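You operate a simulated robot arm through the tools that you are given. There is no shell and no other tool. Be economical: measure what you need, move in short steps, check, and stop when the job is done.

The job below is to be done with a simulated two-armed robot. You get a single attempt, and the scene is never put back.

## Task
Hold the soda jar, unscrew it, shake some into the basin, close it and stir till it dissolves.
Fine: the water is under 40 degrees; the jar goes back, the spoon into its pot, the lid screwed tight. Set down upright: soda jar.

The check looks at the end state, three seconds after you hand in, the way a careful person would. Anything else that was tipped, shoved, dropped, spilled or broken makes it a failure. A push-on lid holds only when it is set on centred and level and pressed home; a screw cap is set on level and turned clockwise until tight.

## Robot
Two 7-joint arms with two-finger grippers on one trunk, on a base that drives. Base frame: it is fixed to the floor where the robot stands at the start and does not move with it; the origin is under the middle of the robot, x ahead of it, y to its left, z up. Lengths are in mm, angles in degrees, forces in N, time in s.
The left shoulder is at the start at [27, 188, 1328], the right one opposite. With the tool pointing down near the work surface each hand reaches from about 100 to 800 mm from the robot's upright axis, wherever it stands, measured 20 degrees to its own side. Places, roughly: basin [500, -400, 700]; blue tap [600, -300, 900]; red tap [600, -500, 900]; top of the washstand [600, 200, 800]. Payload 2.94 kg a hand.
The TCP of each hand is the grasp point between the finger pads, 30 mm short of the fingertips. In the tool frame z runs along the fingers and y along their closing line. Largest opening 138 mm; the body of the gripper starts 109 mm behind the TCP.
Orientation is that of the tool frame in the base frame, as a unit quaternion [x, y, z, w]. With the fingers straight down and closing along the base's y, the tool's x points along the base's -x, its y along +y and its z along -z.

## Interface
- The arms move only by the tool drive_tool. It takes "left_motion", "right_motion" or both (then of equal length, played together; a hand with none holds still); each is text: rows parted by semicolons, each of 7 numbers parted by spaces: the turn, a rotation vector about the tool's x, y, z in degrees, then the shift along the tool's x, y, z in cm, then the gripper command, from -1 (shut) to 1 (fully open), values between in proportion. In form: ax ay az x y z gripper; .... A call has 1 to 12 rows; each row is the pose to reach, as a shift and turn from the pose commanded when the call began, along the tool's axes at that moment. A row lasts 0.2 s, in which the tool goes at most 50 mm and 8.6 degrees; a call with a longer step from one row to the next is refused whole, and so is a gripper value outside its range. A pose out of reach is approached as far as the arm can. The call stops where the force on the tool passes 40 N (or 10 N more than at its start, if that is more) or the arm is blocked; 0.2 s more then pass. Each finger halts on what it meets, pressing with about 24 N; the grip force reading is that of the motor and also rises with nothing between the fingers. The clock runs only during rows and for 0.2 s after the last one: add rows that repeat a pose to give the fingers time. It gives the time, the measured TCP pose, the force on the tool (base axes), the opening and the grip force at its end, in the units of the frame above (readings bear some noise), with the torque about the TCP (base axes, N m) and any sound that the robot's microphone picked up.
- Cameras (640 x 400 px; columns grow to the right, rows downward): "scene" is now at [66.7, 1.1, 1797.3]; the picture's right is [-0.23, -0.97, 0.01], its down [-0.78, 0.18, -0.59] and it looks along [0.58, -0.14, -0.80] (base axes); focal length 258 px, centre (320, 200). "left" rides on the left gripper at [71, -19, -146] in its tool frame; the picture's right is [0.26, 0.97, 0.00], its down [-0.85, 0.23, -0.48] and it looks along [-0.46, 0.12, 0.88] (tool axes); focal length 280 px, centre (320, 200). "right" rides on the right gripper at [71, 19, -146] in its tool frame; the picture's right is [-0.26, 0.97, 0.00], its down [-0.85, -0.23, -0.48] and it looks along [-0.46, -0.13, 0.88] (tool axes); focal length 280 px, centre (320, 200). There is no depth. A picture from a camera that has moved, and an enlarged one, comes with that camera's place and axes in the base frame and with its lens.
- get_image(camera): a new picture of that camera. The clock stands still meanwhile.
- move_column(by): slides the trunk up (or, below 0, down) by that many mm; the arms and the scene camera ride with it, the base frame stays. It gives what a move gives, with no picture.
- roll_base(legs): drives the robot by 1 to 6 legs, each [ahead, turn to the left] in mm and degrees, along the robot's own axes; the way and the turn of a leg run together, so that a leg with both is an arc; at most 1500 mm and 180 degrees a leg. The arms and the cameras ride along, it lands a little off, and it stops where it bumps. It gives what a move gives.
- head_to(pan, tilt): turns the head with the scene camera to pan (to the left, within 120 degrees either way) and tilt (down, from -29 to 69), counted from straight ahead of the robot. It gives what a move gives.
- close_up(camera, box): a new picture of the part [left, top, right, bottom] of that camera's present view, enlarged. The clock stands still meanwhile.
- job_done(): hands the job in; it is judged then, once.

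Go step by step. Nothing tells you exact positions but the pictures and the camera data: compare them with the known pose of the tool, close in by small moves and look again before you grip or let go. The budget is 120 turns and 88 pictures, counting those below and the enlarged ones. Unless the task says otherwise, let go and move clear before handing in, and close with one line.

The tools are called after "Emit:" by a JSON object that holds its "fn" and its "kwargs". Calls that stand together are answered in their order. drive_tool: Moves the arms, as the interface text tells. Its arguments: {"type":"object","properties":{"left_motion":{"type":"string"},"right_motion":{"type":"string"}},"required":[]} The other tools are called the same way: move_column (by) slides the trunk up or down; roll_base (legs) drives the base; head_to (pan, tilt) turns the head that bears the scene camera; get_image (camera) takes a picture; close_up (camera, box) takes an enlarged picture of a part of a camera's view; job_done () hands the job in.

At the start:

```text
t: 0.0
left_position: [598.8, 377.3, 1329.5]
left_ee_rot: [0.0, 1.0, 0.0, 0.0]
left_ft_force: [-0.8, -0.7, -0.6]
left_wrist_torque: [0.0, 0.03, 0.0]
left_finger_gap: 137.9
left_grip_force: 0.1
right_position: [564.1, -168.3, 1338.2]
right_ee_rot: [0.0, 1.0, 0.0, 0.0]
right_ft_force: [0.4, -0.4, 1.0]
right_wrist_torque: [0.0, -0.03, 0.0]
right_finger_gap: 138.0
right_grip_force: 0.0
trunk travel left (down, up): [-500.0, 234.0]
robot x, y, heading: [2.8, 1.3, 0.0]
head pan, tilt: [-13.1, 53.7]
```

scene: 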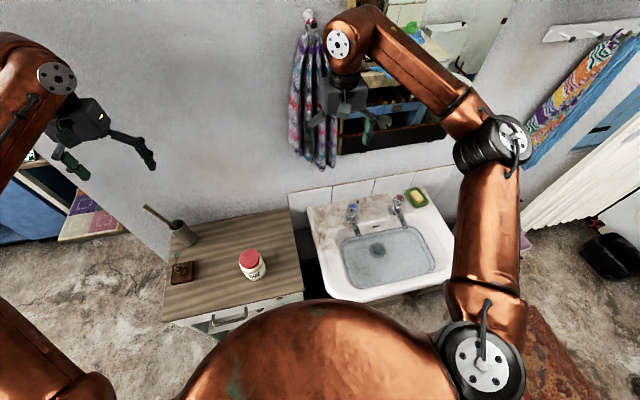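
right: 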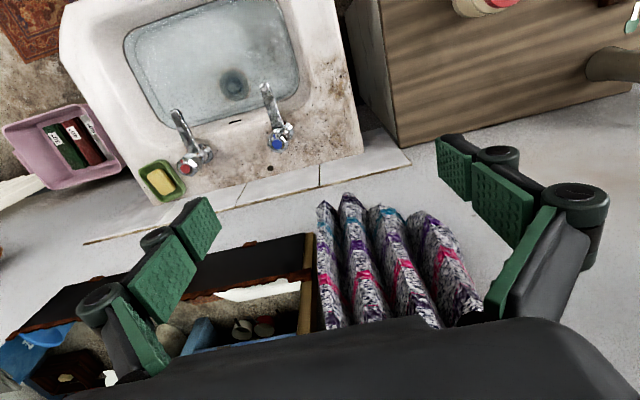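
left: 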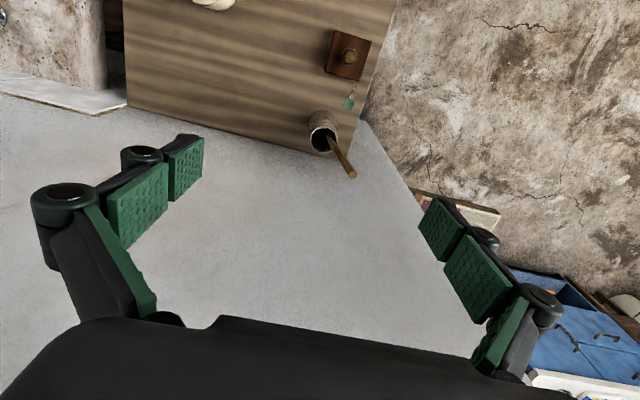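

I see the washstand with the red-lidded soda jar, a pot with a wooden spoon and a small box, and the basin with water to the right. First I take enlarged views to locate things.

Emit:
{"fn": "close_up", "kwargs": {"camera": "scene", "box": [130, 190, 310, 330]}}

Emit:
{"fn": "close_up", "kwargs": {"camera": "scene", "box": [290, 170, 470, 310]}}

Emit:
{"fn": "close_up", "kwargs": {"camera": "left", "box": [120, 0, 440, 200]}}

```text
2.86 times, centred on (220, 260) of scene
camera zoom: at [66.7, 1.1, 1797.3], right [-0.23, -0.97, 0.01], down [-0.78, 0.18, -0.59], along [0.58, -0.14, -0.8], focal length 736 px, centre (606, 29)
```

zoom: 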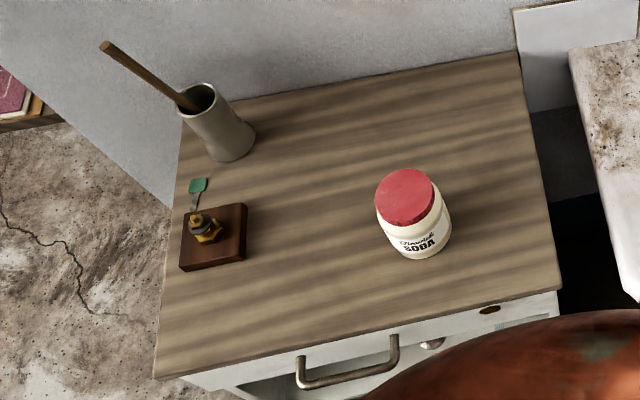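

```text
2.86 times, centred on (380, 240) of scene
camera zoom: at [66.7, 1.1, 1797.3], right [-0.23, -0.97, 0.01], down [-0.78, 0.18, -0.59], along [0.58, -0.14, -0.8], focal length 736 px, centre (149, 86)
```

zoom: 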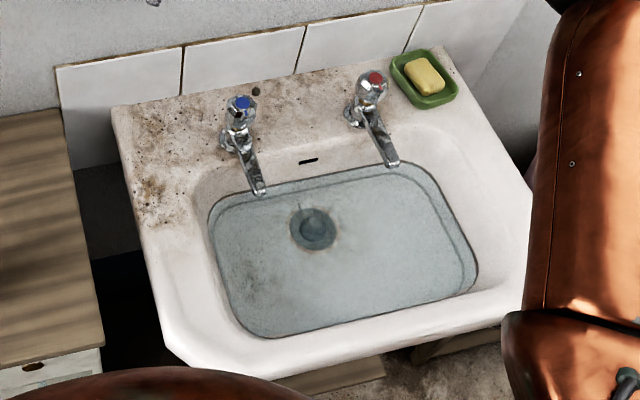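

```text
2.00 times, centred on (280, 100) of left
camera zoom: at [529.4, 356.8, 1476.2], right [-0.26, 0.97, 0.0], down [0.85, 0.23, 0.48], along [0.46, 0.12, -0.88], focal length 561 px, centre (400, 400)
```

zoom: 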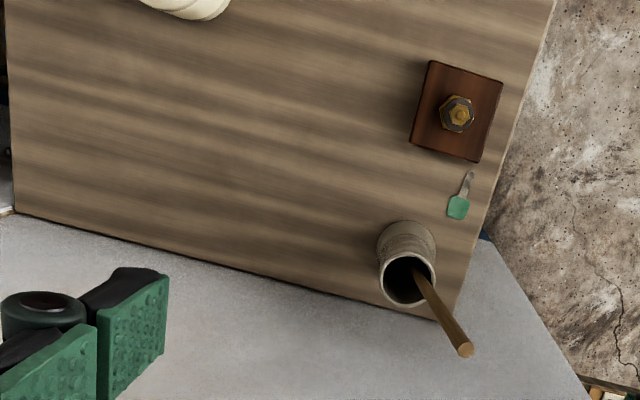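

The jar stands near (492,165), the pot near (685,410) and the basin is to the right. I plan to hold the jar with the right hand from the side, tilted down, and turn the lid with the left; I start by pitching the right hand up and bringing it closer.

Emit:
{"fn": "drive_tool", "kwargs": {"right_motion": "0 -5 0 1.5 0.8 2 1; 0 -10 0 3 1.6 4 1; 0 -15 0 4.5 2.4 6 1; 0 -20 0 6 3.2 8 1; 0 -25 0 7.5 4 10 1; 0 -30 0 9 4.8 12 1; 0 -35 0 10.5 5.6 14 1; 0 -40 0 12 6.4 16 1; 0 -45 0 13.5 7.2 18 1; 0 -50 0 15 8 20 1; 0 -55 0 16.5 8.8 22 1; 0 -60 0 18 9.6 24 1"}}

```text
t: 2.6
left_position: [598.6, 371.1, 1332.7]
left_ee_rot: [-0.001, 1.0, 0.003, 0.0]
left_ft_force: [-0.4, 1.3, -0.2]
left_wrist_torque: [-0.12, -0.05, -0.03]
left_finger_gap: 137.8
left_grip_force: 0.0
right_position: [410.9, -76.4, 1145.6]
right_ee_rot: [-0.027, 0.927, 0.017, 0.373]
right_ft_force: [-0.4, 1.2, 0.2]
right_wrist_torque: [-0.05, 0.0, -0.07]
right_finger_gap: 137.8
right_grip_force: 0.0
right hand out of reach, approached as far as the arm can: row 10, 11, 12
trunk travel left (down, up): [-500.0, 234.0]
robot x, y, heading: [-4.8, 0.3, -0.0]
head pan, tilt: [-13.1, 53.7]
```

The arm stopped because the pose is too close to the shoulder. I back the base up 150 mm for room and look again.

Emit:
{"fn": "roll_base", "kwargs": {"legs": [[-150, 0]]}}

Emit:
{"fn": "get_image", "kwargs": {"camera": "scene"}}

Emit:
{"fn": "get_image", "kwargs": {"camera": "right"}}

```text
t: 4.0
left_position: [472.7, 363.8, 1325.5]
left_ee_rot: [0.0, 1.0, 0.005, -0.008]
left_ft_force: [-0.4, -1.0, -0.1]
left_wrist_torque: [0.19, -0.2, 0.03]
left_finger_gap: 137.9
left_grip_force: 0.0
right_position: [288.4, -81.1, 1140.7]
right_ee_rot: [-0.016, 0.93, 0.018, 0.367]
right_ft_force: [0.4, -1.9, 0.9]
right_wrist_torque: [0.1, 0.15, 0.02]
right_finger_gap: 137.7
right_grip_force: 0.2
trunk travel left (down, up): [-500.0, 234.0]
robot x, y, heading: [-149.3, -1.1, 0.1]
head pan, tilt: [-13.1, 53.7]
```

```text
81 pictures are left
camera scene: at [-28.2, 0.4, 1799.1], right [-0.23, -0.97, 0.02], down [-0.8, 0.18, -0.57], along [0.55, -0.14, -0.82], focal length 258 px, centre (320, 200)
```

scene: 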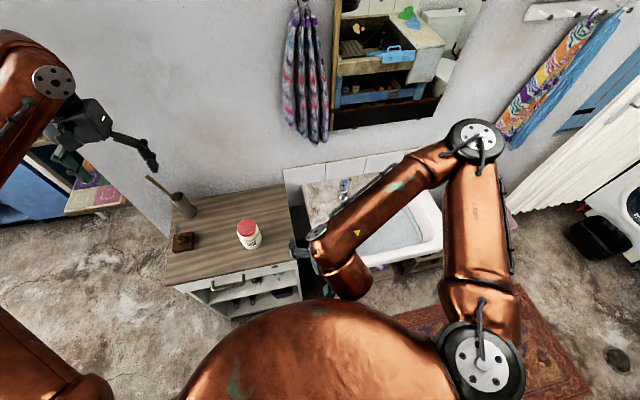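

```text
80 pictures are left
camera right: at [138.6, -68.7, 1198.1], right [0.15, 0.97, 0.2], down [0.3, -0.24, 0.92], along [0.94, -0.08, -0.33], focal length 280 px, centre (320, 200)
```

right: 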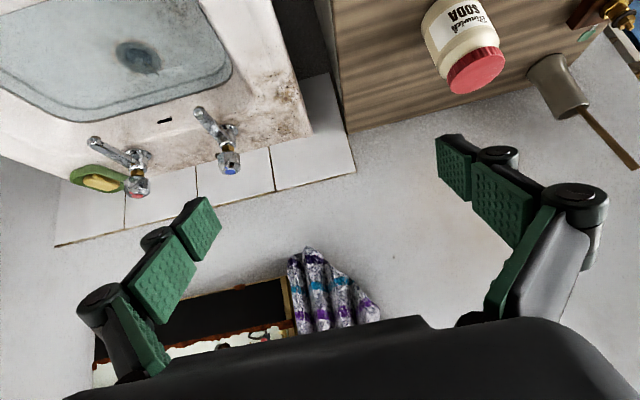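

Readings disagree a bit after the drive, so I let it settle with a null move before measuring.

Emit:
{"fn": "drive_tool", "kwargs": {"right_motion": "0 0 0 0 0 0 1; 0 0 0 0 0 0 1; 0 0 0 0 0 0 1"}}

Emit:
{"fn": "close_up", "kwargs": {"camera": "scene", "box": [130, 170, 310, 310]}}

Emit:
{"fn": "close_up", "kwargs": {"camera": "right", "box": [320, 0, 640, 200]}}

```text
t: 4.4
left_position: [371.6, 346.0, 1360.3]
left_ee_rot: [-0.005, 0.999, 0.018, 0.027]
left_ft_force: [2.4, 0.6, -0.3]
left_wrist_torque: [-0.04, 0.3, 0.01]
left_finger_gap: 137.7
left_grip_force: 0.0
right_position: [265.1, -94.7, 1170.3]
right_ee_rot: [0.073, 0.908, 0.01, 0.413]
right_ft_force: [0.8, 2.4, -1.9]
right_wrist_torque: [-0.16, -0.05, -0.13]
right_finger_gap: 137.8
right_grip_force: 0.1
trunk travel left (down, up): [-500.0, 234.0]
robot x, y, heading: [-147.5, 1.8, -0.0]
head pan, tilt: [-13.1, 53.7]
stopped in row 2 (left hand): the arm was blocked; the commanded pose is now the measured one
```

```text
2.86 times, centred on (220, 240) of scene
camera zoom: at [-76.0, 3.1, 1797.3], right [-0.23, -0.97, 0.01], down [-0.79, 0.18, -0.59], along [0.57, -0.14, -0.81], focal length 736 px, centre (606, 86)
```

zoom: 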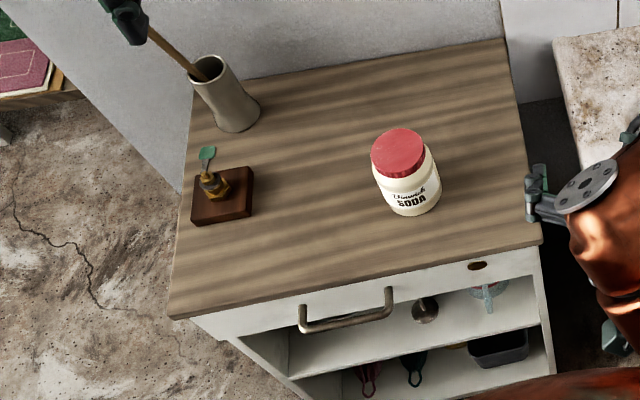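

```text
2.00 times, centred on (480, 100) of right
camera zoom: at [113.4, -58.8, 1212.5], right [0.29, 0.92, 0.27], down [0.16, -0.33, 0.93], along [0.94, -0.23, -0.24], focal length 561 px, centre (0, 400)
```

zoom: 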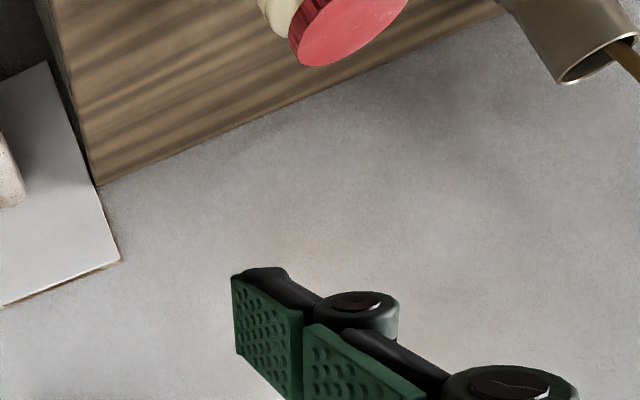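

The scene camera has settled; the jar is near (492,165) with its lid top around z 930. I yaw the right hand to 45° and bring it to a standoff before the jar.

Emit:
{"fn": "drive_tool", "kwargs": {"right_motion": "-2.9 0.45 -3.2 0.7 1.5 2 1; -5.8 0.9 -6.5 1.4 3.1 4.1 1; -8.8 1.35 -9.7 2.1 4.6 6.1 1; -11.7 1.8 -12.9 2.8 6.2 8.1 1; -14.6 2.25 -16.2 3.5 7.7 10.2 1; -17.5 2.7 -19.4 4.2 9.3 12.2 1; -20.5 3.15 -22.6 4.9 10.8 14.2 1; -23.4 3.6 -25.9 5.6 12.4 16.3 1; -26.3 4.05 -29.1 6.3 13.9 18.3 1; -29.2 4.5 -32.3 7 15.4 20.4 1; -32.2 4.95 -35.6 7.7 17 22.4 1; -35.1 5.4 -38.8 8.4 18.5 24.4 1"}}

Emit:
{"fn": "get_image", "kwargs": {"camera": "right"}}

Emit:
{"fn": "get_image", "kwargs": {"camera": "scene"}}

```text
t: 4.8
left_position: [400.7, 338.3, 1354.5]
left_ee_rot: [-0.003, 1.0, 0.019, 0.018]
left_ft_force: [0.9, 1.0, -1.6]
left_wrist_torque: [-0.07, 0.1, 0.02]
left_finger_gap: 137.7
left_grip_force: 0.0
right_position: [237.8, -57.4, 1097.5]
right_ee_rot: [0.03, 0.941, 0.071, 0.329]
right_ft_force: [0.0, 0.1, 0.4]
right_wrist_torque: [-0.06, 0.1, -0.05]
right_finger_gap: 137.8
right_grip_force: 0.1
right hand out of reach, approached as far as the arm can: row 1
trunk travel left (down, up): [-500.0, 234.0]
robot x, y, heading: [-149.1, 1.0, 0.1]
head pan, tilt: [-13.1, 53.7]
stopped in row 2 (right hand): the force on the tool passed its limit at 98 N (the readings are from after the stop); the commanded pose is now the measured one
```

```text
77 pictures are left
camera right: at [92.8, -45.9, 1167.5], right [0.22, 0.93, 0.31], down [0.36, -0.37, 0.85], along [0.91, -0.07, -0.42], focal length 280 px, centre (320, 200)
```

right: 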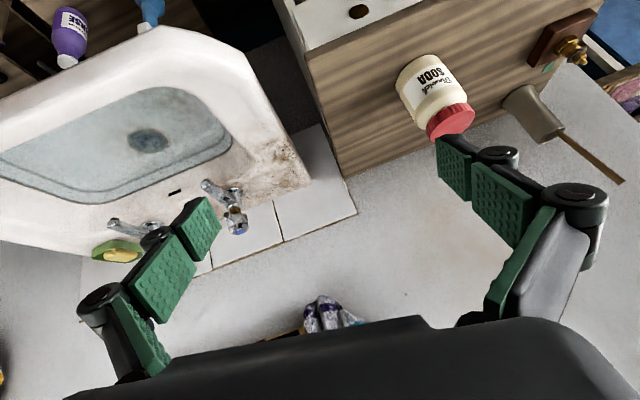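

```text
76 pictures are left
camera scene: at [-66.5, 12.0, 1797.6], right [-0.23, -0.97, 0.02], down [-0.79, 0.17, -0.59], along [0.57, -0.15, -0.81], focal length 258 px, centre (320, 200)
```

scene: 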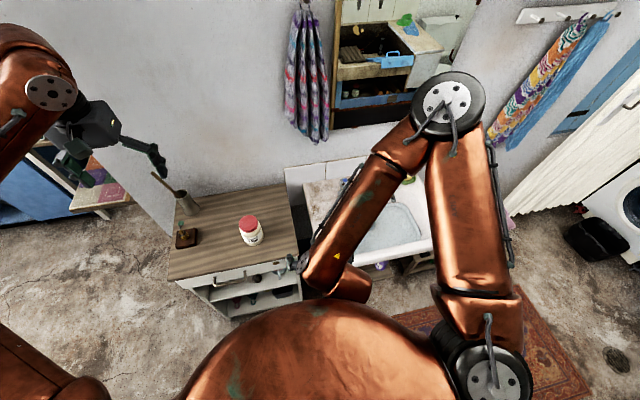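

The hand was likely pressed near the trunk. I move it straight forward, away from the body, before turning.

Emit:
{"fn": "drive_tool", "kwargs": {"right_motion": "0 0 0 0 0 0 1; 0 0 0 -0.6 0.2 0.8 1; 0 0 0 -1.5 0.4 2 1; 0 0 0 -3 0.9 3.8 1; 0 0 0 -4.5 1.3 5.7 1; 0 0 0 -6 1.8 7.6 1; 0 0 0 -7.5 2.2 9.5 1; 0 0 0 -8.8 2.6 11.4 1; 0 0 0 -8.8 2.6 11.4 1"}}

```text
t: 6.8
left_position: [389.5, 329.3, 1361.4]
left_ee_rot: [-0.003, 0.999, 0.021, 0.023]
left_ft_force: [0.6, 0.3, 0.8]
left_wrist_torque: [-0.02, 0.02, 0.01]
left_finger_gap: 138.0
left_grip_force: 0.0
right_position: [356.7, -35.7, 1064.2]
right_ee_rot: [0.019, 0.943, 0.071, 0.325]
right_ft_force: [0.2, -0.6, -0.4]
right_wrist_torque: [0.0, 0.01, 0.01]
right_finger_gap: 138.2
right_grip_force: 0.0
right hand out of reach, approached as far as the arm can: row 2
trunk travel left (down, up): [-500.0, 234.0]
robot x, y, heading: [-150.2, -0.2, 0.1]
head pan, tilt: [-13.1, 53.7]
```

Clear now. I turn the hand to 45° yaw while moving to the standoff.

Emit:
{"fn": "drive_tool", "kwargs": {"right_motion": "-1.9 -0.3 -3.2 0.2 0.9 1.1 1; -3.9 -0.5 -6.4 0.4 1.8 2.2 1; -5.8 -0.8 -9.6 0.6 2.7 3.3 1; -7.8 -1.1 -12.8 0.9 3.6 4.4 1; -9.7 -1.4 -16 1.1 4.5 5.5 1; -11.7 -1.6 -19.2 1.3 5.4 6.6 1; -13.6 -1.9 -22.4 1.5 6.4 7.7 1; -15.6 -2.2 -25.7 1.7 7.3 8.8 1; -17.5 -2.5 -28.9 1.9 8.2 9.9 1; -19.5 -2.8 -32 2.2 9.1 11 1; -21.4 -3 -35.3 2.4 10 12.1 1; -23.4 -3.3 -38.5 2.6 10.9 13.2 1"}}

Emit:
{"fn": "get_image", "kwargs": {"camera": "right"}}

Emit:
{"fn": "get_image", "kwargs": {"camera": "scene"}}

```text
t: 9.4
left_position: [390.0, 331.1, 1361.5]
left_ee_rot: [-0.003, 1.0, 0.021, 0.022]
left_ft_force: [-0.8, 0.6, -0.1]
left_wrist_torque: [-0.03, 0.01, 0.02]
left_finger_gap: 138.1
left_grip_force: 0.0
right_position: [416.7, 91.9, 962.1]
right_ee_rot: [-0.355, 0.854, 0.145, 0.352]
right_ft_force: [0.0, 0.3, -0.5]
right_wrist_torque: [-0.04, -0.02, -0.01]
right_finger_gap: 137.8
right_grip_force: 0.1
trunk travel left (down, up): [-500.0, 234.0]
robot x, y, heading: [-150.9, 2.0, 0.0]
head pan, tilt: [-13.1, 53.7]
```

```text
75 pictures are left
camera right: at [296.4, -2.2, 1013.6], right [-0.55, 0.81, 0.18], down [0.35, 0.03, 0.94], along [0.76, 0.58, -0.3], focal length 280 px, centre (320, 200)
```

right: 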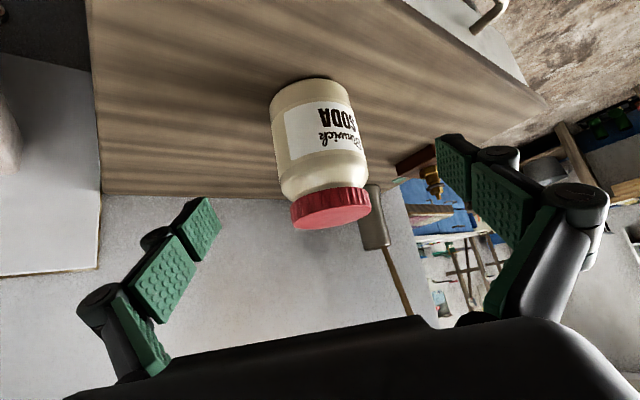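

```text
74 pictures are left
camera scene: at [-82.9, 1.6, 1797.3], right [-0.23, -0.97, 0.01], down [-0.79, 0.18, -0.59], along [0.58, -0.14, -0.8], focal length 258 px, centre (320, 200)
```

scene: 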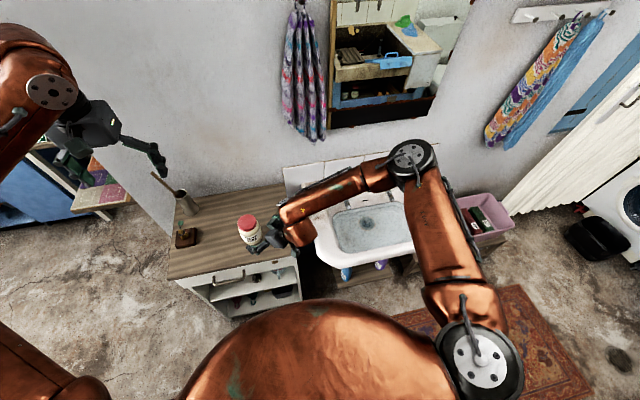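

The hand is aligned laterally with the jar (jar axis at column ~321, approach line at 320). I advance 85 mm along the fingers and look again.

Emit:
{"fn": "drive_tool", "kwargs": {"right_motion": "0 0 0 0 0 1.5 1; 0 0 0 0 0 3 1; 0 0 0 0 0 4.5 1; 0 0 0 0 0 6 1; 0 0 0 0 0 7.5 1; 0 0 0 0 0 8.5 1; 0 0 0 0 0 8.5 1"}}

Emit:
{"fn": "get_image", "kwargs": {"camera": "right"}}

Emit:
{"fn": "close_up", "kwargs": {"camera": "scene", "box": [150, 160, 330, 300]}}

```text
t: 11.1
left_position: [390.0, 330.6, 1361.3]
left_ee_rot: [-0.003, 1.0, 0.022, 0.022]
left_ft_force: [-0.1, 0.8, -0.4]
left_wrist_torque: [0.02, -0.02, 0.01]
left_finger_gap: 138.0
left_grip_force: 0.1
right_position: [458.4, 132.8, 902.5]
right_ee_rot: [-0.355, 0.853, 0.147, 0.353]
right_ft_force: [-0.8, 0.0, -0.3]
right_wrist_torque: [0.01, 0.04, 0.03]
right_finger_gap: 137.8
right_grip_force: 0.0
trunk travel left (down, up): [-500.0, 234.0]
robot x, y, heading: [-152.4, 0.3, 0.0]
head pan, tilt: [-13.1, 53.7]
```

```text
73 pictures are left
camera right: at [338.6, 39.6, 954.3], right [-0.55, 0.81, 0.18], down [0.35, 0.03, 0.94], along [0.76, 0.58, -0.3], focal length 280 px, centre (320, 200)
```

right: 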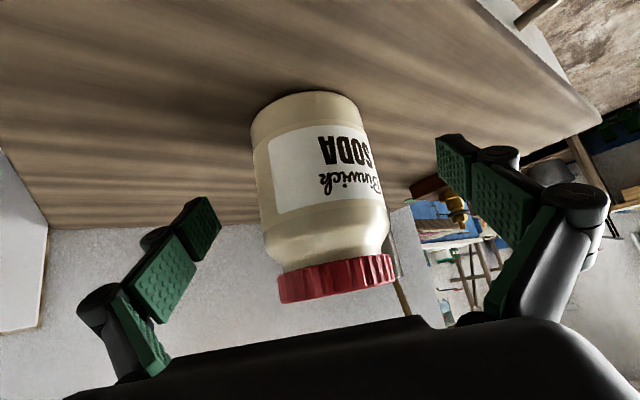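

```text
2.86 times, centred on (240, 230) of scene
camera zoom: at [-83.5, 1.2, 1797.3], right [-0.23, -0.97, 0.01], down [-0.78, 0.18, -0.59], along [0.58, -0.14, -0.8], focal length 736 px, centre (549, 114)
```

zoom: 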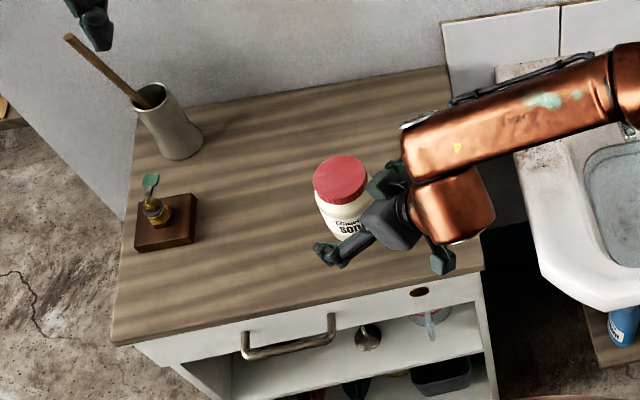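

The jar axis looks to be near (476,148), with the table a bit above 830. I advance the last 28 mm and look before closing.

Emit:
{"fn": "drive_tool", "kwargs": {"right_motion": "0 0 0 0 0 0.8 1; 0 0 0 0 0 1.6 1; 0 0 0 0 0 2.3 1; 0 0 0 0 -0.2 2.8 1; 0 0 0 0 -0.2 2.8 1"}}

Emit:
{"fn": "get_image", "kwargs": {"camera": "right"}}

Emit:
{"fn": "close_up", "kwargs": {"camera": "scene", "box": [200, 180, 300, 260]}}

```text
t: 12.2
left_position: [389.5, 331.5, 1360.0]
left_ee_rot: [-0.003, 0.999, 0.022, 0.023]
left_ft_force: [0.2, 0.8, -0.6]
left_wrist_torque: [-0.02, 0.0, 0.04]
left_finger_gap: 138.2
left_grip_force: 0.0
right_position: [474.7, 145.5, 882.2]
right_ee_rot: [-0.355, 0.853, 0.147, 0.353]
right_ft_force: [0.6, 0.3, 0.2]
right_wrist_torque: [0.0, -0.01, 0.03]
right_finger_gap: 137.9
right_grip_force: 0.1
trunk travel left (down, up): [-500.0, 234.0]
robot x, y, heading: [-147.2, 3.8, -0.0]
head pan, tilt: [-13.1, 53.7]
```

```text
71 pictures are left
camera right: at [353.9, 51.9, 934.1], right [-0.55, 0.81, 0.18], down [0.35, 0.03, 0.94], along [0.76, 0.58, -0.3], focal length 280 px, centre (320, 200)
```

right: 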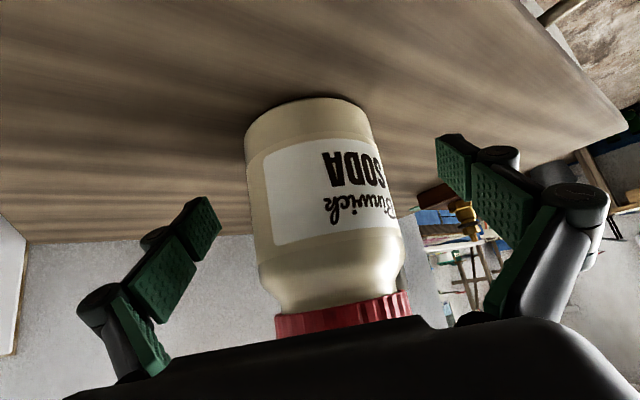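

```text
5.00 times, centred on (250, 220) of scene
camera zoom: at [-83.4, 1.3, 1797.3], right [-0.23, -0.97, 0.01], down [-0.79, 0.18, -0.59], along [0.58, -0.14, -0.8], focal length 1288 px, centre (670, 100)
```

zoom: 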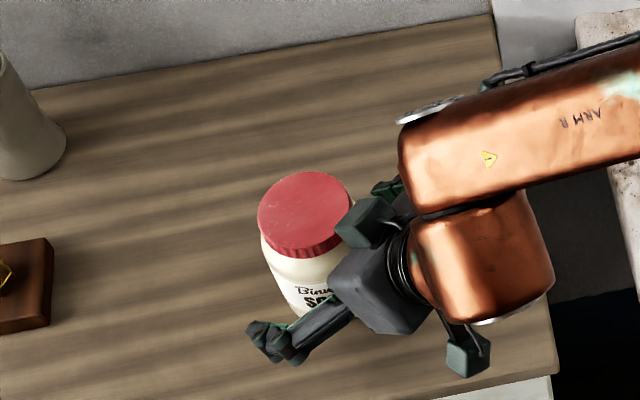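

The jar axis seems ~20 mm further along. I shift horizontally forward 20 mm and slightly down, then close.

Emit:
{"fn": "drive_tool", "kwargs": {"right_motion": "0 0 0 -0.3 0 0.6 1; 0 0 0 -0.6 0 1.3 1; 0 0 0 -0.9 0 1.9 1; 0 0 0 -0.9 0 1.9 1"}}

Emit:
{"fn": "get_image", "kwargs": {"camera": "right"}}

Emit:
{"fn": "close_up", "kwargs": {"camera": "scene", "box": [200, 180, 300, 260]}}

```text
t: 13.2
left_position: [389.9, 330.6, 1360.5]
left_ee_rot: [-0.003, 1.0, 0.022, 0.022]
left_ft_force: [-0.6, -0.5, 0.6]
left_wrist_torque: [-0.02, 0.03, 0.01]
left_finger_gap: 138.1
left_grip_force: 0.0
right_position: [489.6, 160.3, 874.7]
right_ee_rot: [-0.354, 0.854, 0.146, 0.353]
right_ft_force: [0.2, 0.5, 0.3]
right_wrist_torque: [0.01, -0.02, -0.02]
right_finger_gap: 138.3
right_grip_force: 0.1
trunk travel left (down, up): [-500.0, 234.0]
robot x, y, heading: [-147.0, 1.4, -0.1]
head pan, tilt: [-13.1, 53.7]
```

```text
69 pictures are left
camera right: at [368.4, 66.0, 927.4], right [-0.55, 0.81, 0.18], down [0.35, 0.03, 0.94], along [0.76, 0.58, -0.3], focal length 280 px, centre (320, 200)
```

right: 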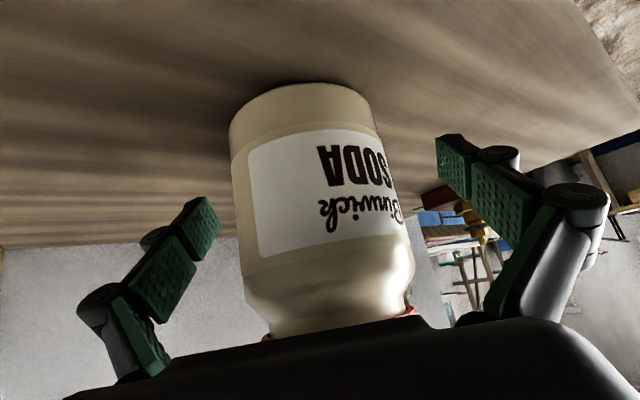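

```text
5.00 times, centred on (250, 220) of scene
camera zoom: at [-83.3, 1.4, 1797.3], right [-0.23, -0.97, 0.01], down [-0.79, 0.18, -0.59], along [0.58, -0.14, -0.8], focal length 1288 px, centre (670, 100)
```

zoom: 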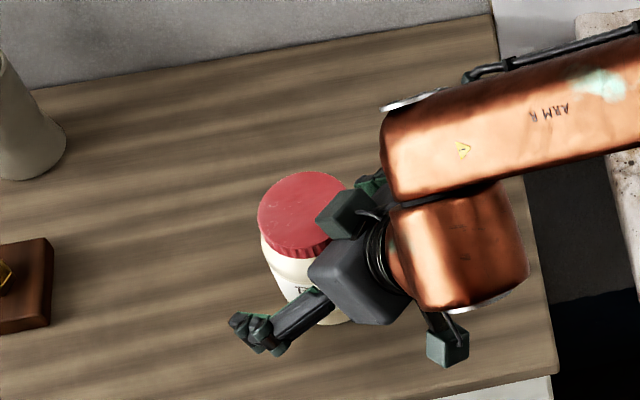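

The jar now sits at the TCP. I close the right fingers on it.

Emit:
{"fn": "drive_tool", "kwargs": {"right_motion": "0 0 0 0 0 0 0.5; 0 0 0 0 0 0 0.2; 0 0 0 0 0 0 -0.2; 0 0 0 0 0 0 -1; 0 0 0 0 0 0 -1; 0 0 0 0 0 0 -1; 0 0 0 0 0 0 -1"}}

Emit:
{"fn": "get_image", "kwargs": {"camera": "right"}}

```text
t: 14.8
left_position: [390.0, 330.1, 1361.4]
left_ee_rot: [-0.002, 1.0, 0.021, 0.022]
left_ft_force: [0.3, 0.4, -0.6]
left_wrist_torque: [0.0, 0.03, -0.01]
left_finger_gap: 137.7
left_grip_force: 0.0
right_position: [489.1, 159.1, 874.8]
right_ee_rot: [-0.354, 0.853, 0.147, 0.353]
right_ft_force: [1.7, -1.7, 2.6]
right_wrist_torque: [-0.13, 0.17, 0.13]
right_finger_gap: 77.6
right_grip_force: 24.2
trunk travel left (down, up): [-500.0, 234.0]
robot x, y, heading: [-152.0, -1.3, 0.0]
head pan, tilt: [-13.1, 53.7]
```

```text
67 pictures are left
camera right: at [368.8, 65.6, 927.6], right [-0.55, 0.81, 0.18], down [0.35, 0.03, 0.94], along [0.76, 0.58, -0.3], focal length 280 px, centre (320, 200)
```

right: 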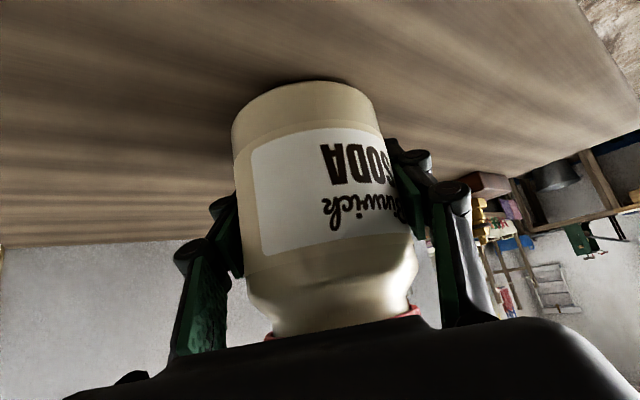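

The jar is held (gap 77.6 mm, 24 N). Next I bring the left hand above the lid, straight down, and look from above.

Emit:
{"fn": "drive_tool", "kwargs": {"left_motion": "0.2 0.2 0 -0.7 -1.6 2.2 1; 0.4 0.4 0 -1.4 -3.2 4.5 1; 0.6 0.6 0 -2.1 -4.8 6.7 0.8; 0.8 0.8 0.1 -2.8 -6.4 8.9 0.8; 1 1 0.1 -3.4 -8 11.2 0.7; 1.2 1.2 0.1 -4.1 -9.6 13.4 0.7; 1.4 1.5 0.1 -4.8 -11.2 15.6 0.6; 1.6 1.7 0.1 -5.5 -12.8 17.8 0.6; 1.8 1.9 0.2 -6.2 -14.4 20.1 0.6; 2 2.1 0.2 -6.9 -16 22.3 0.6; 2.2 2.3 0.2 -7.6 -17.6 24.5 0.6; 2.4 2.5 0.2 -8.3 -19.2 26.8 0.6"}}

Emit:
{"fn": "get_image", "kwargs": {"camera": "left"}}

Emit:
{"fn": "get_image", "kwargs": {"camera": "scene"}}

```text
t: 17.4
left_position: [487.4, 153.5, 1088.2]
left_ee_rot: [-0.001, 1.0, 0.001, 0.001]
left_ft_force: [0.3, -0.3, 0.7]
left_wrist_torque: [-0.02, -0.01, 0.01]
left_finger_gap: 110.7
left_grip_force: 0.1
right_position: [489.1, 159.7, 875.3]
right_ee_rot: [-0.355, 0.853, 0.146, 0.353]
right_ft_force: [-1.8, 0.5, 1.1]
right_wrist_torque: [-0.15, 0.19, -0.01]
right_finger_gap: 77.2
right_grip_force: 24.1
trunk travel left (down, up): [-500.0, 234.0]
robot x, y, heading: [-152.1, -3.4, 0.4]
head pan, tilt: [-13.1, 53.7]
```

```text
66 pictures are left
camera left: at [417.0, 132.3, 1234.7], right [-0.26, 0.96, 0.0], down [0.85, 0.23, 0.48], along [0.46, 0.13, -0.88], focal length 280 px, centre (320, 200)
```

left: 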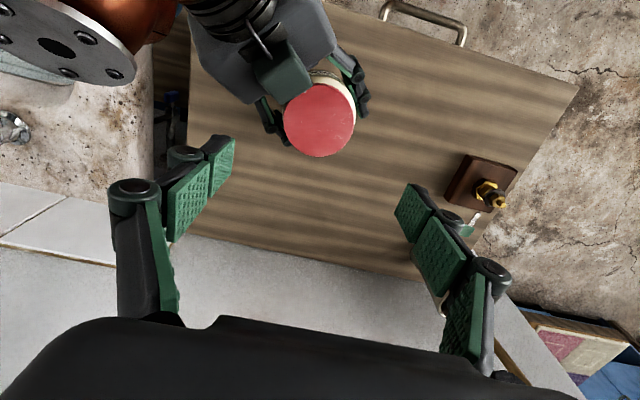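

```text
65 pictures are left
camera scene: at [-83.2, 0.6, 1797.3], right [-0.23, -0.97, 0.01], down [-0.79, 0.18, -0.59], along [0.58, -0.14, -0.8], focal length 258 px, centre (320, 200)
```

scene: 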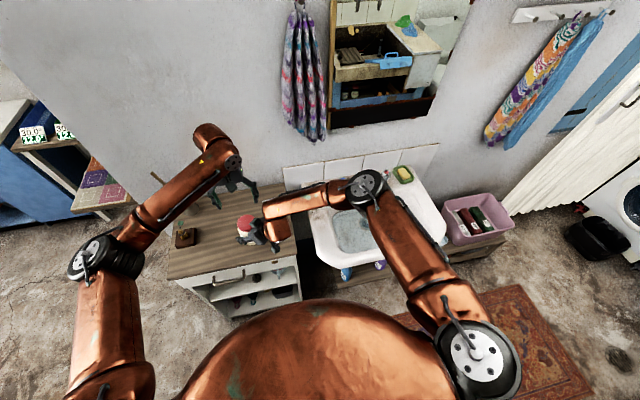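

The lid centre from above is about (479,148), diameter ~73 mm. I lower the left hand to just above the lid with a 15° pre-turn, then check.

Emit:
{"fn": "drive_tool", "kwargs": {"left_motion": "0 0 5 0.3 -0.2 2 0.6; 0 0 10 0.6 -0.4 4 0.6; 0 0 15 0.84 -0.55 6 0.6; 0 0 15 0.84 -0.55 8 0.6; 0 0 15 0.84 -0.55 8.8 0.6; 0 0 15 0.84 -0.55 8.8 0.6"}}

Emit:
{"fn": "get_image", "kwargs": {"camera": "left"}}

```text
t: 18.9
left_position: [478.6, 143.4, 1000.7]
left_ee_rot: [0.129, 0.992, 0.0, 0.002]
left_ft_force: [7.6, -3.6, 6.6]
left_wrist_torque: [-0.36, 0.1, 0.41]
left_finger_gap: 117.5
left_grip_force: 3.2
right_position: [488.4, 159.1, 875.9]
right_ee_rot: [-0.354, 0.854, 0.146, 0.353]
right_ft_force: [-3.8, 2.0, 0.3]
right_wrist_torque: [-0.14, -1.33, -0.56]
right_finger_gap: 77.6
right_grip_force: 24.4
trunk travel left (down, up): [-500.0, 234.0]
robot x, y, heading: [-148.8, -2.7, -0.0]
head pan, tilt: [-13.1, 53.7]
```

```text
64 pictures are left
camera left: at [406.1, 143.6, 1146.7], right [-0.01, 1.0, 0.0], down [0.88, 0.01, 0.48], along [0.48, 0.0, -0.88], focal length 280 px, centre (320, 200)
```

left: 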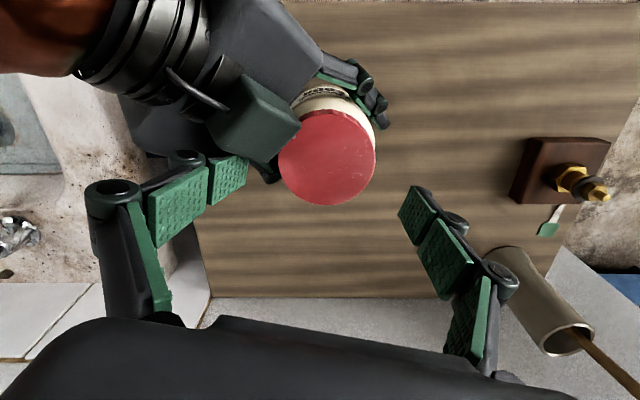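

The left finger touched the right hand's top block, so I lift, turn back past 90° and recentre on (478,148).

Emit:
{"fn": "drive_tool", "kwargs": {"left_motion": "0 0 0 0 0 -1.5 0.6; 0 0 0 0 0 -3 0.6; 0 0 -7 0 0 -3 0.6; 0 0 -14 0 0.2 -3 0.6; 0 0 -18 0 0.3 -3 0.6; 0 0 -18 0 0.3 -3 0.6"}}

Emit:
{"fn": "get_image", "kwargs": {"camera": "left"}}

```text
t: 20.2
left_position: [478.8, 148.2, 1031.7]
left_ee_rot: [-0.029, 1.0, 0.001, 0.001]
left_ft_force: [0.1, 0.1, 0.2]
left_wrist_torque: [0.01, -0.02, 0.02]
left_finger_gap: 110.2
left_grip_force: 0.0
right_position: [489.1, 159.6, 874.1]
right_ee_rot: [-0.354, 0.854, 0.147, 0.352]
right_ft_force: [1.2, -0.1, 0.2]
right_wrist_torque: [0.11, 0.04, 0.01]
right_finger_gap: 77.6
right_grip_force: 23.6
trunk travel left (down, up): [-500.0, 234.0]
robot x, y, heading: [-147.3, 1.0, 0.2]
head pan, tilt: [-13.1, 53.7]
```

```text
63 pictures are left
camera left: at [410.1, 124.1, 1176.9], right [-0.31, 0.95, 0.0], down [0.83, 0.28, 0.48], along [0.45, 0.15, -0.88], focal length 280 px, centre (320, 200)
```

left: 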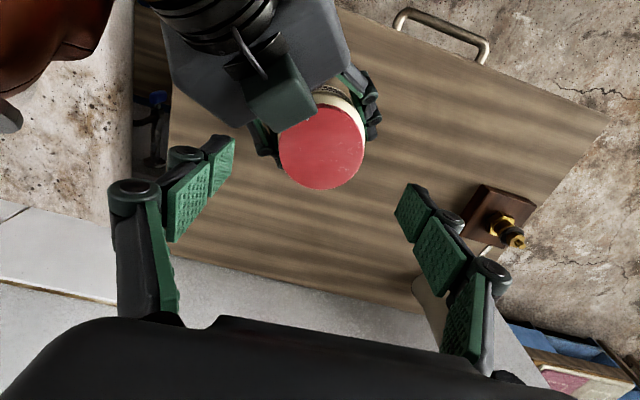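

Lid centre ≈(480,148), top ≈940 mm, and the hand is centred on it. I descend so the fingertips cover about 15 mm of the lid, then close.

Emit:
{"fn": "drive_tool", "kwargs": {"left_motion": "0 0 0 0 0 2 0.5; 0 0 0 0 0 4 0.45; 0 0 0 0 0 5.5 0.45; 0 0 0 0 0 6.6 0.45; 0 0 0 0 0 7.6 0.45; 0 0 0 0 0 7.6 0.45"}}

Emit:
{"fn": "get_image", "kwargs": {"camera": "left"}}

Emit:
{"fn": "close_up", "kwargs": {"camera": "scene", "box": [190, 170, 310, 260]}}

```text
t: 21.6
left_position: [477.4, 147.7, 954.0]
left_ee_rot: [-0.027, 1.0, 0.0, 0.001]
left_ft_force: [-0.3, -3.4, 4.6]
left_wrist_torque: [-0.12, -0.04, 0.0]
left_finger_gap: 112.3
left_grip_force: 3.2
right_position: [489.4, 159.9, 876.1]
right_ee_rot: [-0.354, 0.854, 0.147, 0.353]
right_ft_force: [0.3, 0.4, 0.0]
right_wrist_torque: [-0.06, 0.15, 0.06]
right_finger_gap: 77.6
right_grip_force: 24.4
trunk travel left (down, up): [-500.0, 234.0]
robot x, y, heading: [-151.9, -1.1, 0.0]
head pan, tilt: [-13.1, 53.7]
```

```text
62 pictures are left
camera left: at [408.4, 124.6, 1100.8], right [-0.31, 0.95, 0.0], down [0.83, 0.28, 0.48], along [0.45, 0.15, -0.88], focal length 280 px, centre (320, 200)
```

left: 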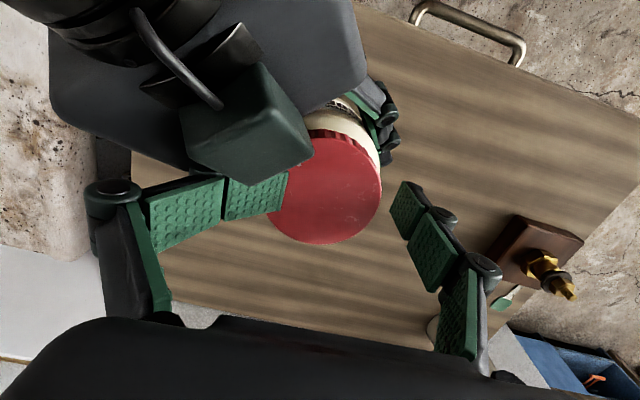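

```text
4.44 times, centred on (250, 215) of scene
camera zoom: at [-83.6, 0.6, 1797.3], right [-0.23, -0.97, 0.01], down [-0.78, 0.18, -0.59], along [0.58, -0.14, -0.8], focal length 1145 px, centre (631, 133)
```

zoom: 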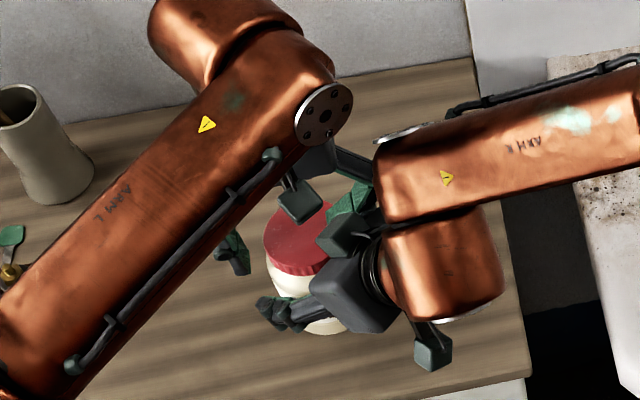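

The block on the right palm is too close to the lid. I lift the left hand, then re-grip the jar with the right hand backed 26 mm and 15° flatter to clear space.

Emit:
{"fn": "drive_tool", "kwargs": {"left_motion": "0 0 0 0 0 -2 0.6; 0 0 0 0 0 -5 0.6; 0 0 0 0 0 -9 0.6; 0 0 0 0 0 -12 0.6; 0 0 0 0 0 -12 0.6; 0 0 0 0 0 -12 0.6; 0 0 0 0 0 -12 0.6; 0 0 0 0 0 -12 0.6; 0 0 0 0 0 -12 0.6; 0 0 0 0 0 -12 0.6", "right_motion": "0 0 0 0 0 0 -1; 0 0 0 0 0 0 -1; 0 0 0 0 0 0 -0.2; 0 0 0 0 0 0 0.3; 0 0 0 0 0 0 0.7; 0 0 0 0 0 0 0.7; 0 -4 0 0.5 0 -0.5 0.7; 0 -8 0 1 0 -1 0.7; 0 -12 0 1.4 0 -1.4 0.7; 0 -15 0 1.84 0 -1.84 0.7"}}

Emit:
{"fn": "get_image", "kwargs": {"camera": "left"}}

Emit:
{"fn": "get_image", "kwargs": {"camera": "right"}}

```text
t: 23.9
left_position: [478.3, 148.5, 1075.3]
left_ee_rot: [-0.027, 1.0, 0.001, 0.0]
left_ft_force: [0.0, -0.2, 0.3]
left_wrist_torque: [0.01, -0.01, -0.01]
left_finger_gap: 110.2
left_grip_force: 0.0
right_position: [470.3, 140.5, 875.2]
right_ee_rot: [-0.332, 0.8, 0.191, 0.462]
right_ft_force: [0.3, 0.5, 0.5]
right_wrist_torque: [-0.03, 0.01, -0.03]
right_finger_gap: 117.2
right_grip_force: 0.1
trunk travel left (down, up): [-500.0, 234.0]
robot x, y, heading: [-151.6, -3.5, -0.0]
head pan, tilt: [-13.1, 53.7]
```

```text
60 pictures are left
camera left: at [409.3, 124.9, 1221.4], right [-0.31, 0.95, 0.0], down [0.83, 0.28, 0.48], along [0.45, 0.15, -0.88], focal length 280 px, centre (320, 200)
```

left: 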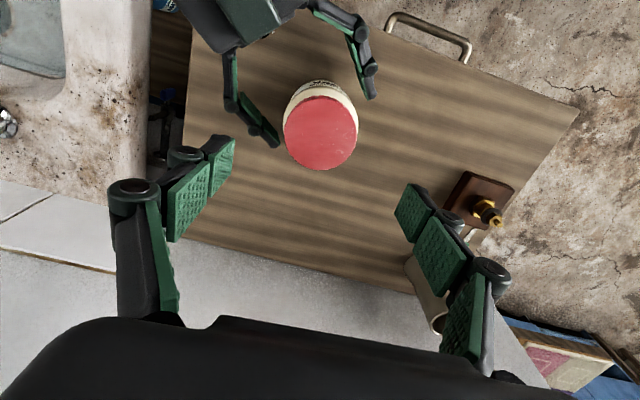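

```text
59 pictures are left
camera right: at [343.5, 40.1, 885.9], right [-0.59, 0.77, 0.23], down [0.17, -0.15, 0.97], along [0.79, 0.61, -0.04], focal length 280 px, centre (320, 200)
```

right: 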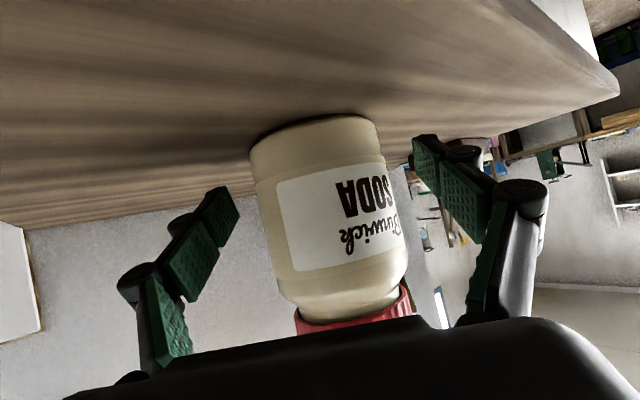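

The fingers reach only just past the jar axis, so I push in 12 mm horizontally and grip.

Emit:
{"fn": "drive_tool", "kwargs": {"right_motion": "0 0 0 -0.3 0 0.5 0.7; 0 0 0 -0.6 0.1 1.04 0.7; 0 0 0 -0.6 0.1 1.04 0.7; 0 0 0 -0.6 0.1 1.04 0.2; 0 0 0 -0.6 0.1 1.04 -0.3; 0 0 0 -0.6 0.1 1.04 -1; 0 0 0 -0.6 0.1 1.04 -1; 0 0 0 -0.6 0.1 1.04 -1; 0 0 0 -0.6 0.1 1.04 -1"}}

Emit:
{"fn": "get_image", "kwargs": {"camera": "left"}}

```text
t: 25.9
left_position: [478.7, 149.2, 1075.2]
left_ee_rot: [-0.028, 1.0, 0.001, 0.001]
left_ft_force: [0.2, 1.4, 0.4]
left_wrist_torque: [-0.02, 0.04, 0.03]
left_finger_gap: 110.4
left_grip_force: 0.1
right_position: [478.0, 150.4, 875.6]
right_ee_rot: [-0.332, 0.8, 0.191, 0.461]
right_ft_force: [1.1, -1.7, 1.0]
right_wrist_torque: [-0.23, 0.02, 0.07]
right_finger_gap: 77.5
right_grip_force: 24.3
trunk travel left (down, up): [-500.0, 234.0]
robot x, y, heading: [-149.1, 0.8, 0.0]
head pan, tilt: [-13.1, 53.7]
```

```text
58 pictures are left
camera left: at [409.8, 125.4, 1221.1], right [-0.31, 0.95, 0.0], down [0.83, 0.28, 0.48], along [0.45, 0.15, -0.88], focal length 280 px, centre (320, 200)
```

left: 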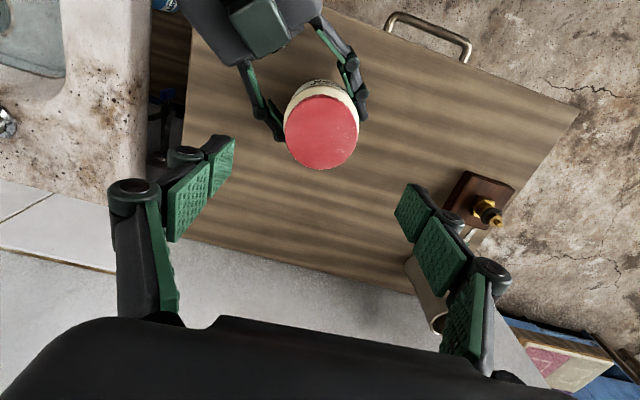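

Gripped with more clearance. Now I bring the left hand down over the lid with a 30° pre-turn clockwise, then close on the lid.

Emit:
{"fn": "drive_tool", "kwargs": {"left_motion": "0 0 8 -0.1 0 2 0.5; 0 0 16 -0.1 0 4 0.5; 0 0 24 -0.1 0 6 0.5; 0 0 32 -0.1 0 8 0.5; 0 0 33 -0.1 0 10 0.5; 0 0 33 -0.1 0 11.3 0.5; 0 0 33 -0.1 0 12 0.5; 0 0 33 -0.1 0 12 0.5"}}

Emit:
{"fn": "get_image", "kwargs": {"camera": "left"}}

```text
t: 27.6
left_position: [480.2, 147.5, 954.9]
left_ee_rot: [0.258, 0.966, 0.001, 0.001]
left_ft_force: [0.1, 0.1, 0.5]
left_wrist_torque: [0.02, 0.02, 0.0]
left_finger_gap: 103.6
left_grip_force: 0.1
right_position: [476.7, 150.7, 875.4]
right_ee_rot: [-0.333, 0.8, 0.192, 0.461]
right_ft_force: [-0.9, -0.8, 1.0]
right_wrist_torque: [-0.01, 0.03, 0.02]
right_finger_gap: 77.7
right_grip_force: 24.1
trunk travel left (down, up): [-500.0, 234.0]
robot x, y, heading: [-148.7, -2.0, 0.2]
head pan, tilt: [-13.1, 53.7]
```

```text
57 pictures are left
camera left: at [409.5, 166.6, 1100.5], right [0.25, 0.97, 0.0], down [0.85, -0.22, 0.48], along [0.46, -0.12, -0.88], focal length 280 px, centre (320, 200)
```

left: 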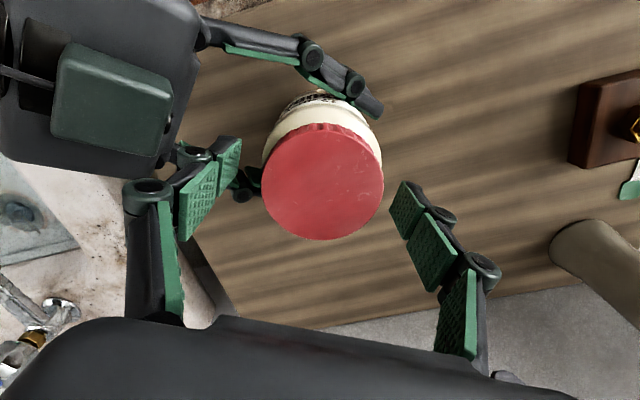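

Centred with no contact. I close on the lid.

Emit:
{"fn": "drive_tool", "kwargs": {"left_motion": "0 0 0 0 0 0 0.2; 0 0 0 0 0 0 0; 0 0 0 0 0 0 -1; 0 0 0 0 0 0 -1; 0 0 0 0 0 0 -1; 0 0 0 0 0 0 -1"}}

Emit:
{"fn": "get_image", "kwargs": {"camera": "left"}}

```text
t: 29.1
left_position: [480.7, 150.0, 956.9]
left_ee_rot: [0.258, 0.966, 0.0, 0.002]
left_ft_force: [-3.4, 1.0, 23.7]
left_wrist_torque: [0.06, 0.21, 0.01]
left_finger_gap: 72.5
left_grip_force: 24.2
right_position: [476.8, 150.0, 874.3]
right_ee_rot: [-0.333, 0.8, 0.192, 0.461]
right_ft_force: [9.4, 4.7, -4.3]
right_wrist_torque: [0.5, 0.15, -0.07]
right_finger_gap: 77.7
right_grip_force: 23.7
trunk travel left (down, up): [-500.0, 234.0]
robot x, y, heading: [-150.3, -0.6, 0.1]
head pan, tilt: [-13.1, 53.7]
```

```text
56 pictures are left
camera left: at [409.3, 166.8, 1102.3], right [0.25, 0.97, 0.0], down [0.85, -0.22, 0.48], along [0.46, -0.12, -0.88], focal length 280 px, centre (320, 200)
```

left: 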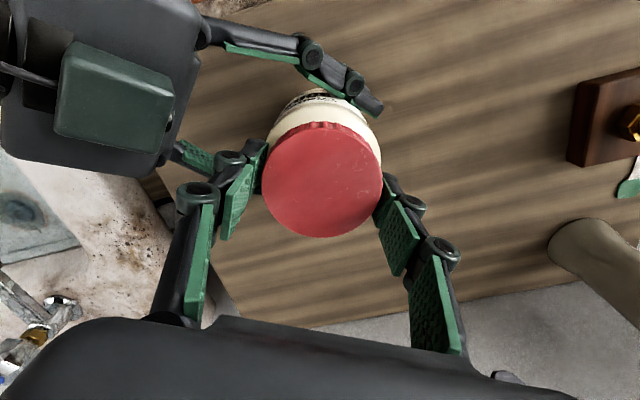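

The lid is gripped (gap 72.5). I turn counterclockwise about 96° with a slight lift to follow the thread.

Emit:
{"fn": "drive_tool", "kwargs": {"left_motion": "0 0 -4 0 0 -0.2 -1; 0 0 -12 0 0 -0.25 -1; 0 0 -20 0 0 -0.25 -1; 0 0 -28 0 0 -0.25 -1; 0 0 -36 0 0 -0.3 -1; 0 0 -44 0 0 -0.3 -1; 0 0 -52 0 0 -0.3 -1; 0 0 -60 0 0 -0.3 -1; 0 0 -68 0 0 -0.35 -1; 0 0 -76 0 0 -0.35 -1; 0 0 -84 0 0 -0.4 -1; 0 0 -92 0 0 -0.4 -1"}}

Emit:
{"fn": "get_image", "kwargs": {"camera": "left"}}

```text
t: 31.6
left_position: [475.8, 149.3, 959.7]
left_ee_rot: [-0.517, 0.856, 0.002, 0.001]
left_ft_force: [-16.2, 16.4, 28.1]
left_wrist_torque: [0.58, 0.79, -0.71]
left_finger_gap: 69.4
left_grip_force: 23.8
right_position: [478.4, 148.7, 877.2]
right_ee_rot: [-0.331, 0.8, 0.189, 0.463]
right_ft_force: [15.4, -13.5, 3.7]
right_wrist_torque: [0.36, -0.04, 0.57]
right_finger_gap: 77.1
right_grip_force: 24.0
trunk travel left (down, up): [-500.0, 234.0]
robot x, y, heading: [-149.3, 0.3, -0.2]
head pan, tilt: [-13.1, 53.7]
```

```text
55 pictures are left
camera left: at [461.7, 77.3, 1104.9], right [-0.98, 0.22, 0.0], down [0.19, 0.86, 0.48], along [0.1, 0.47, -0.88], focal length 280 px, centre (320, 200)
```

left: 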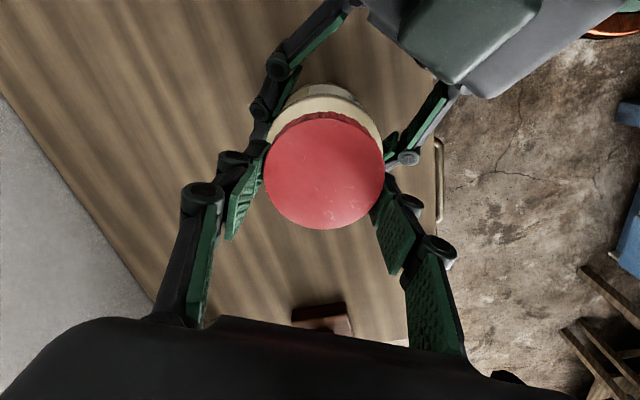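

I zoom in on the lid to check whether it turned with the hand.

Emit:
{"fn": "close_up", "kwargs": {"camera": "left", "box": [210, 70, 450, 270]}}

```text
2.00 times, centred on (330, 170) of left
camera zoom: at [461.7, 77.3, 1104.9], right [-0.98, 0.22, 0.0], down [0.19, 0.86, 0.48], along [0.1, 0.47, -0.88], focal length 561 px, centre (300, 260)
```

zoom: 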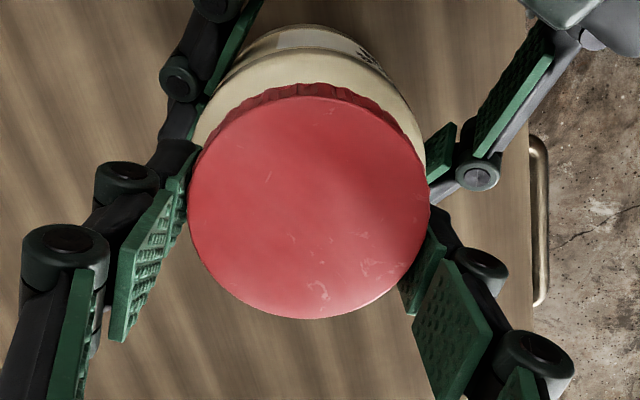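

The scratches suggest the lid slipped in the fingers, and the upward force shows the tips are pressing on the shoulder. I open, raise 7 mm, turn back and regrip higher.

Emit:
{"fn": "drive_tool", "kwargs": {"left_motion": "0 0 0 0 0 0 0; 0 0 0 0 0 -0.2 0.4; 0 0 0 0 0 -0.7 0.5; 0 0 8 -0.4 0 -0.7 0.5; 0 0 16 -0.4 0 -0.7 0.5; 0 0 24 -0.4 0 -0.7 0.5; 0 0 32 -0.4 0 -0.7 0.5; 0 0 40 -0.4 0 -0.7 0.5; 0 0 48 -0.4 0 -0.7 0.5; 0 0 56 -0.4 0 -0.7 0.5; 0 0 64 -0.4 0 -0.7 0.5; 0 0 72 -0.4 0 -0.7 0.5"}}

Emit:
{"fn": "close_up", "kwargs": {"camera": "left", "box": [210, 70, 450, 270]}}

```text
t: 34.2
left_position: [480.5, 152.9, 967.3]
left_ee_rot: [0.087, 0.996, 0.001, 0.001]
left_ft_force: [-0.2, 0.8, -1.1]
left_wrist_torque: [-0.01, -0.05, 0.02]
left_finger_gap: 103.4
left_grip_force: 0.1
right_position: [477.3, 151.4, 876.4]
right_ee_rot: [-0.332, 0.8, 0.191, 0.462]
right_ft_force: [-4.5, 6.8, 11.8]
right_wrist_torque: [0.11, 0.06, 0.01]
right_finger_gap: 77.5
right_grip_force: 23.3
trunk travel left (down, up): [-500.0, 234.0]
robot x, y, heading: [-147.2, 3.9, 0.0]
head pan, tilt: [-13.1, 53.7]
```

```text
2.00 times, centred on (330, 170) of left
camera zoom: at [408.1, 145.5, 1112.2], right [-0.09, 1.0, 0.0], down [0.87, 0.08, 0.48], along [0.48, 0.04, -0.88], focal length 561 px, centre (300, 260)
```

zoom: 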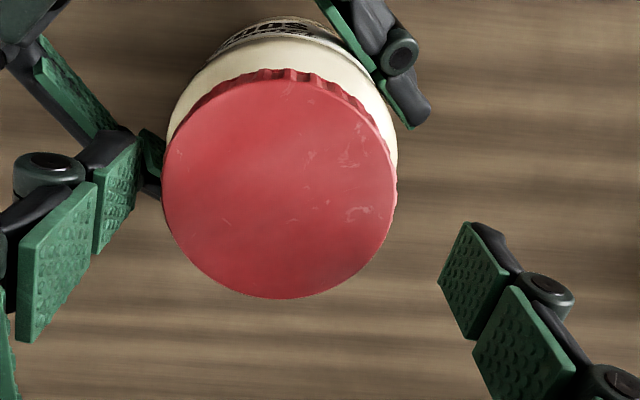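

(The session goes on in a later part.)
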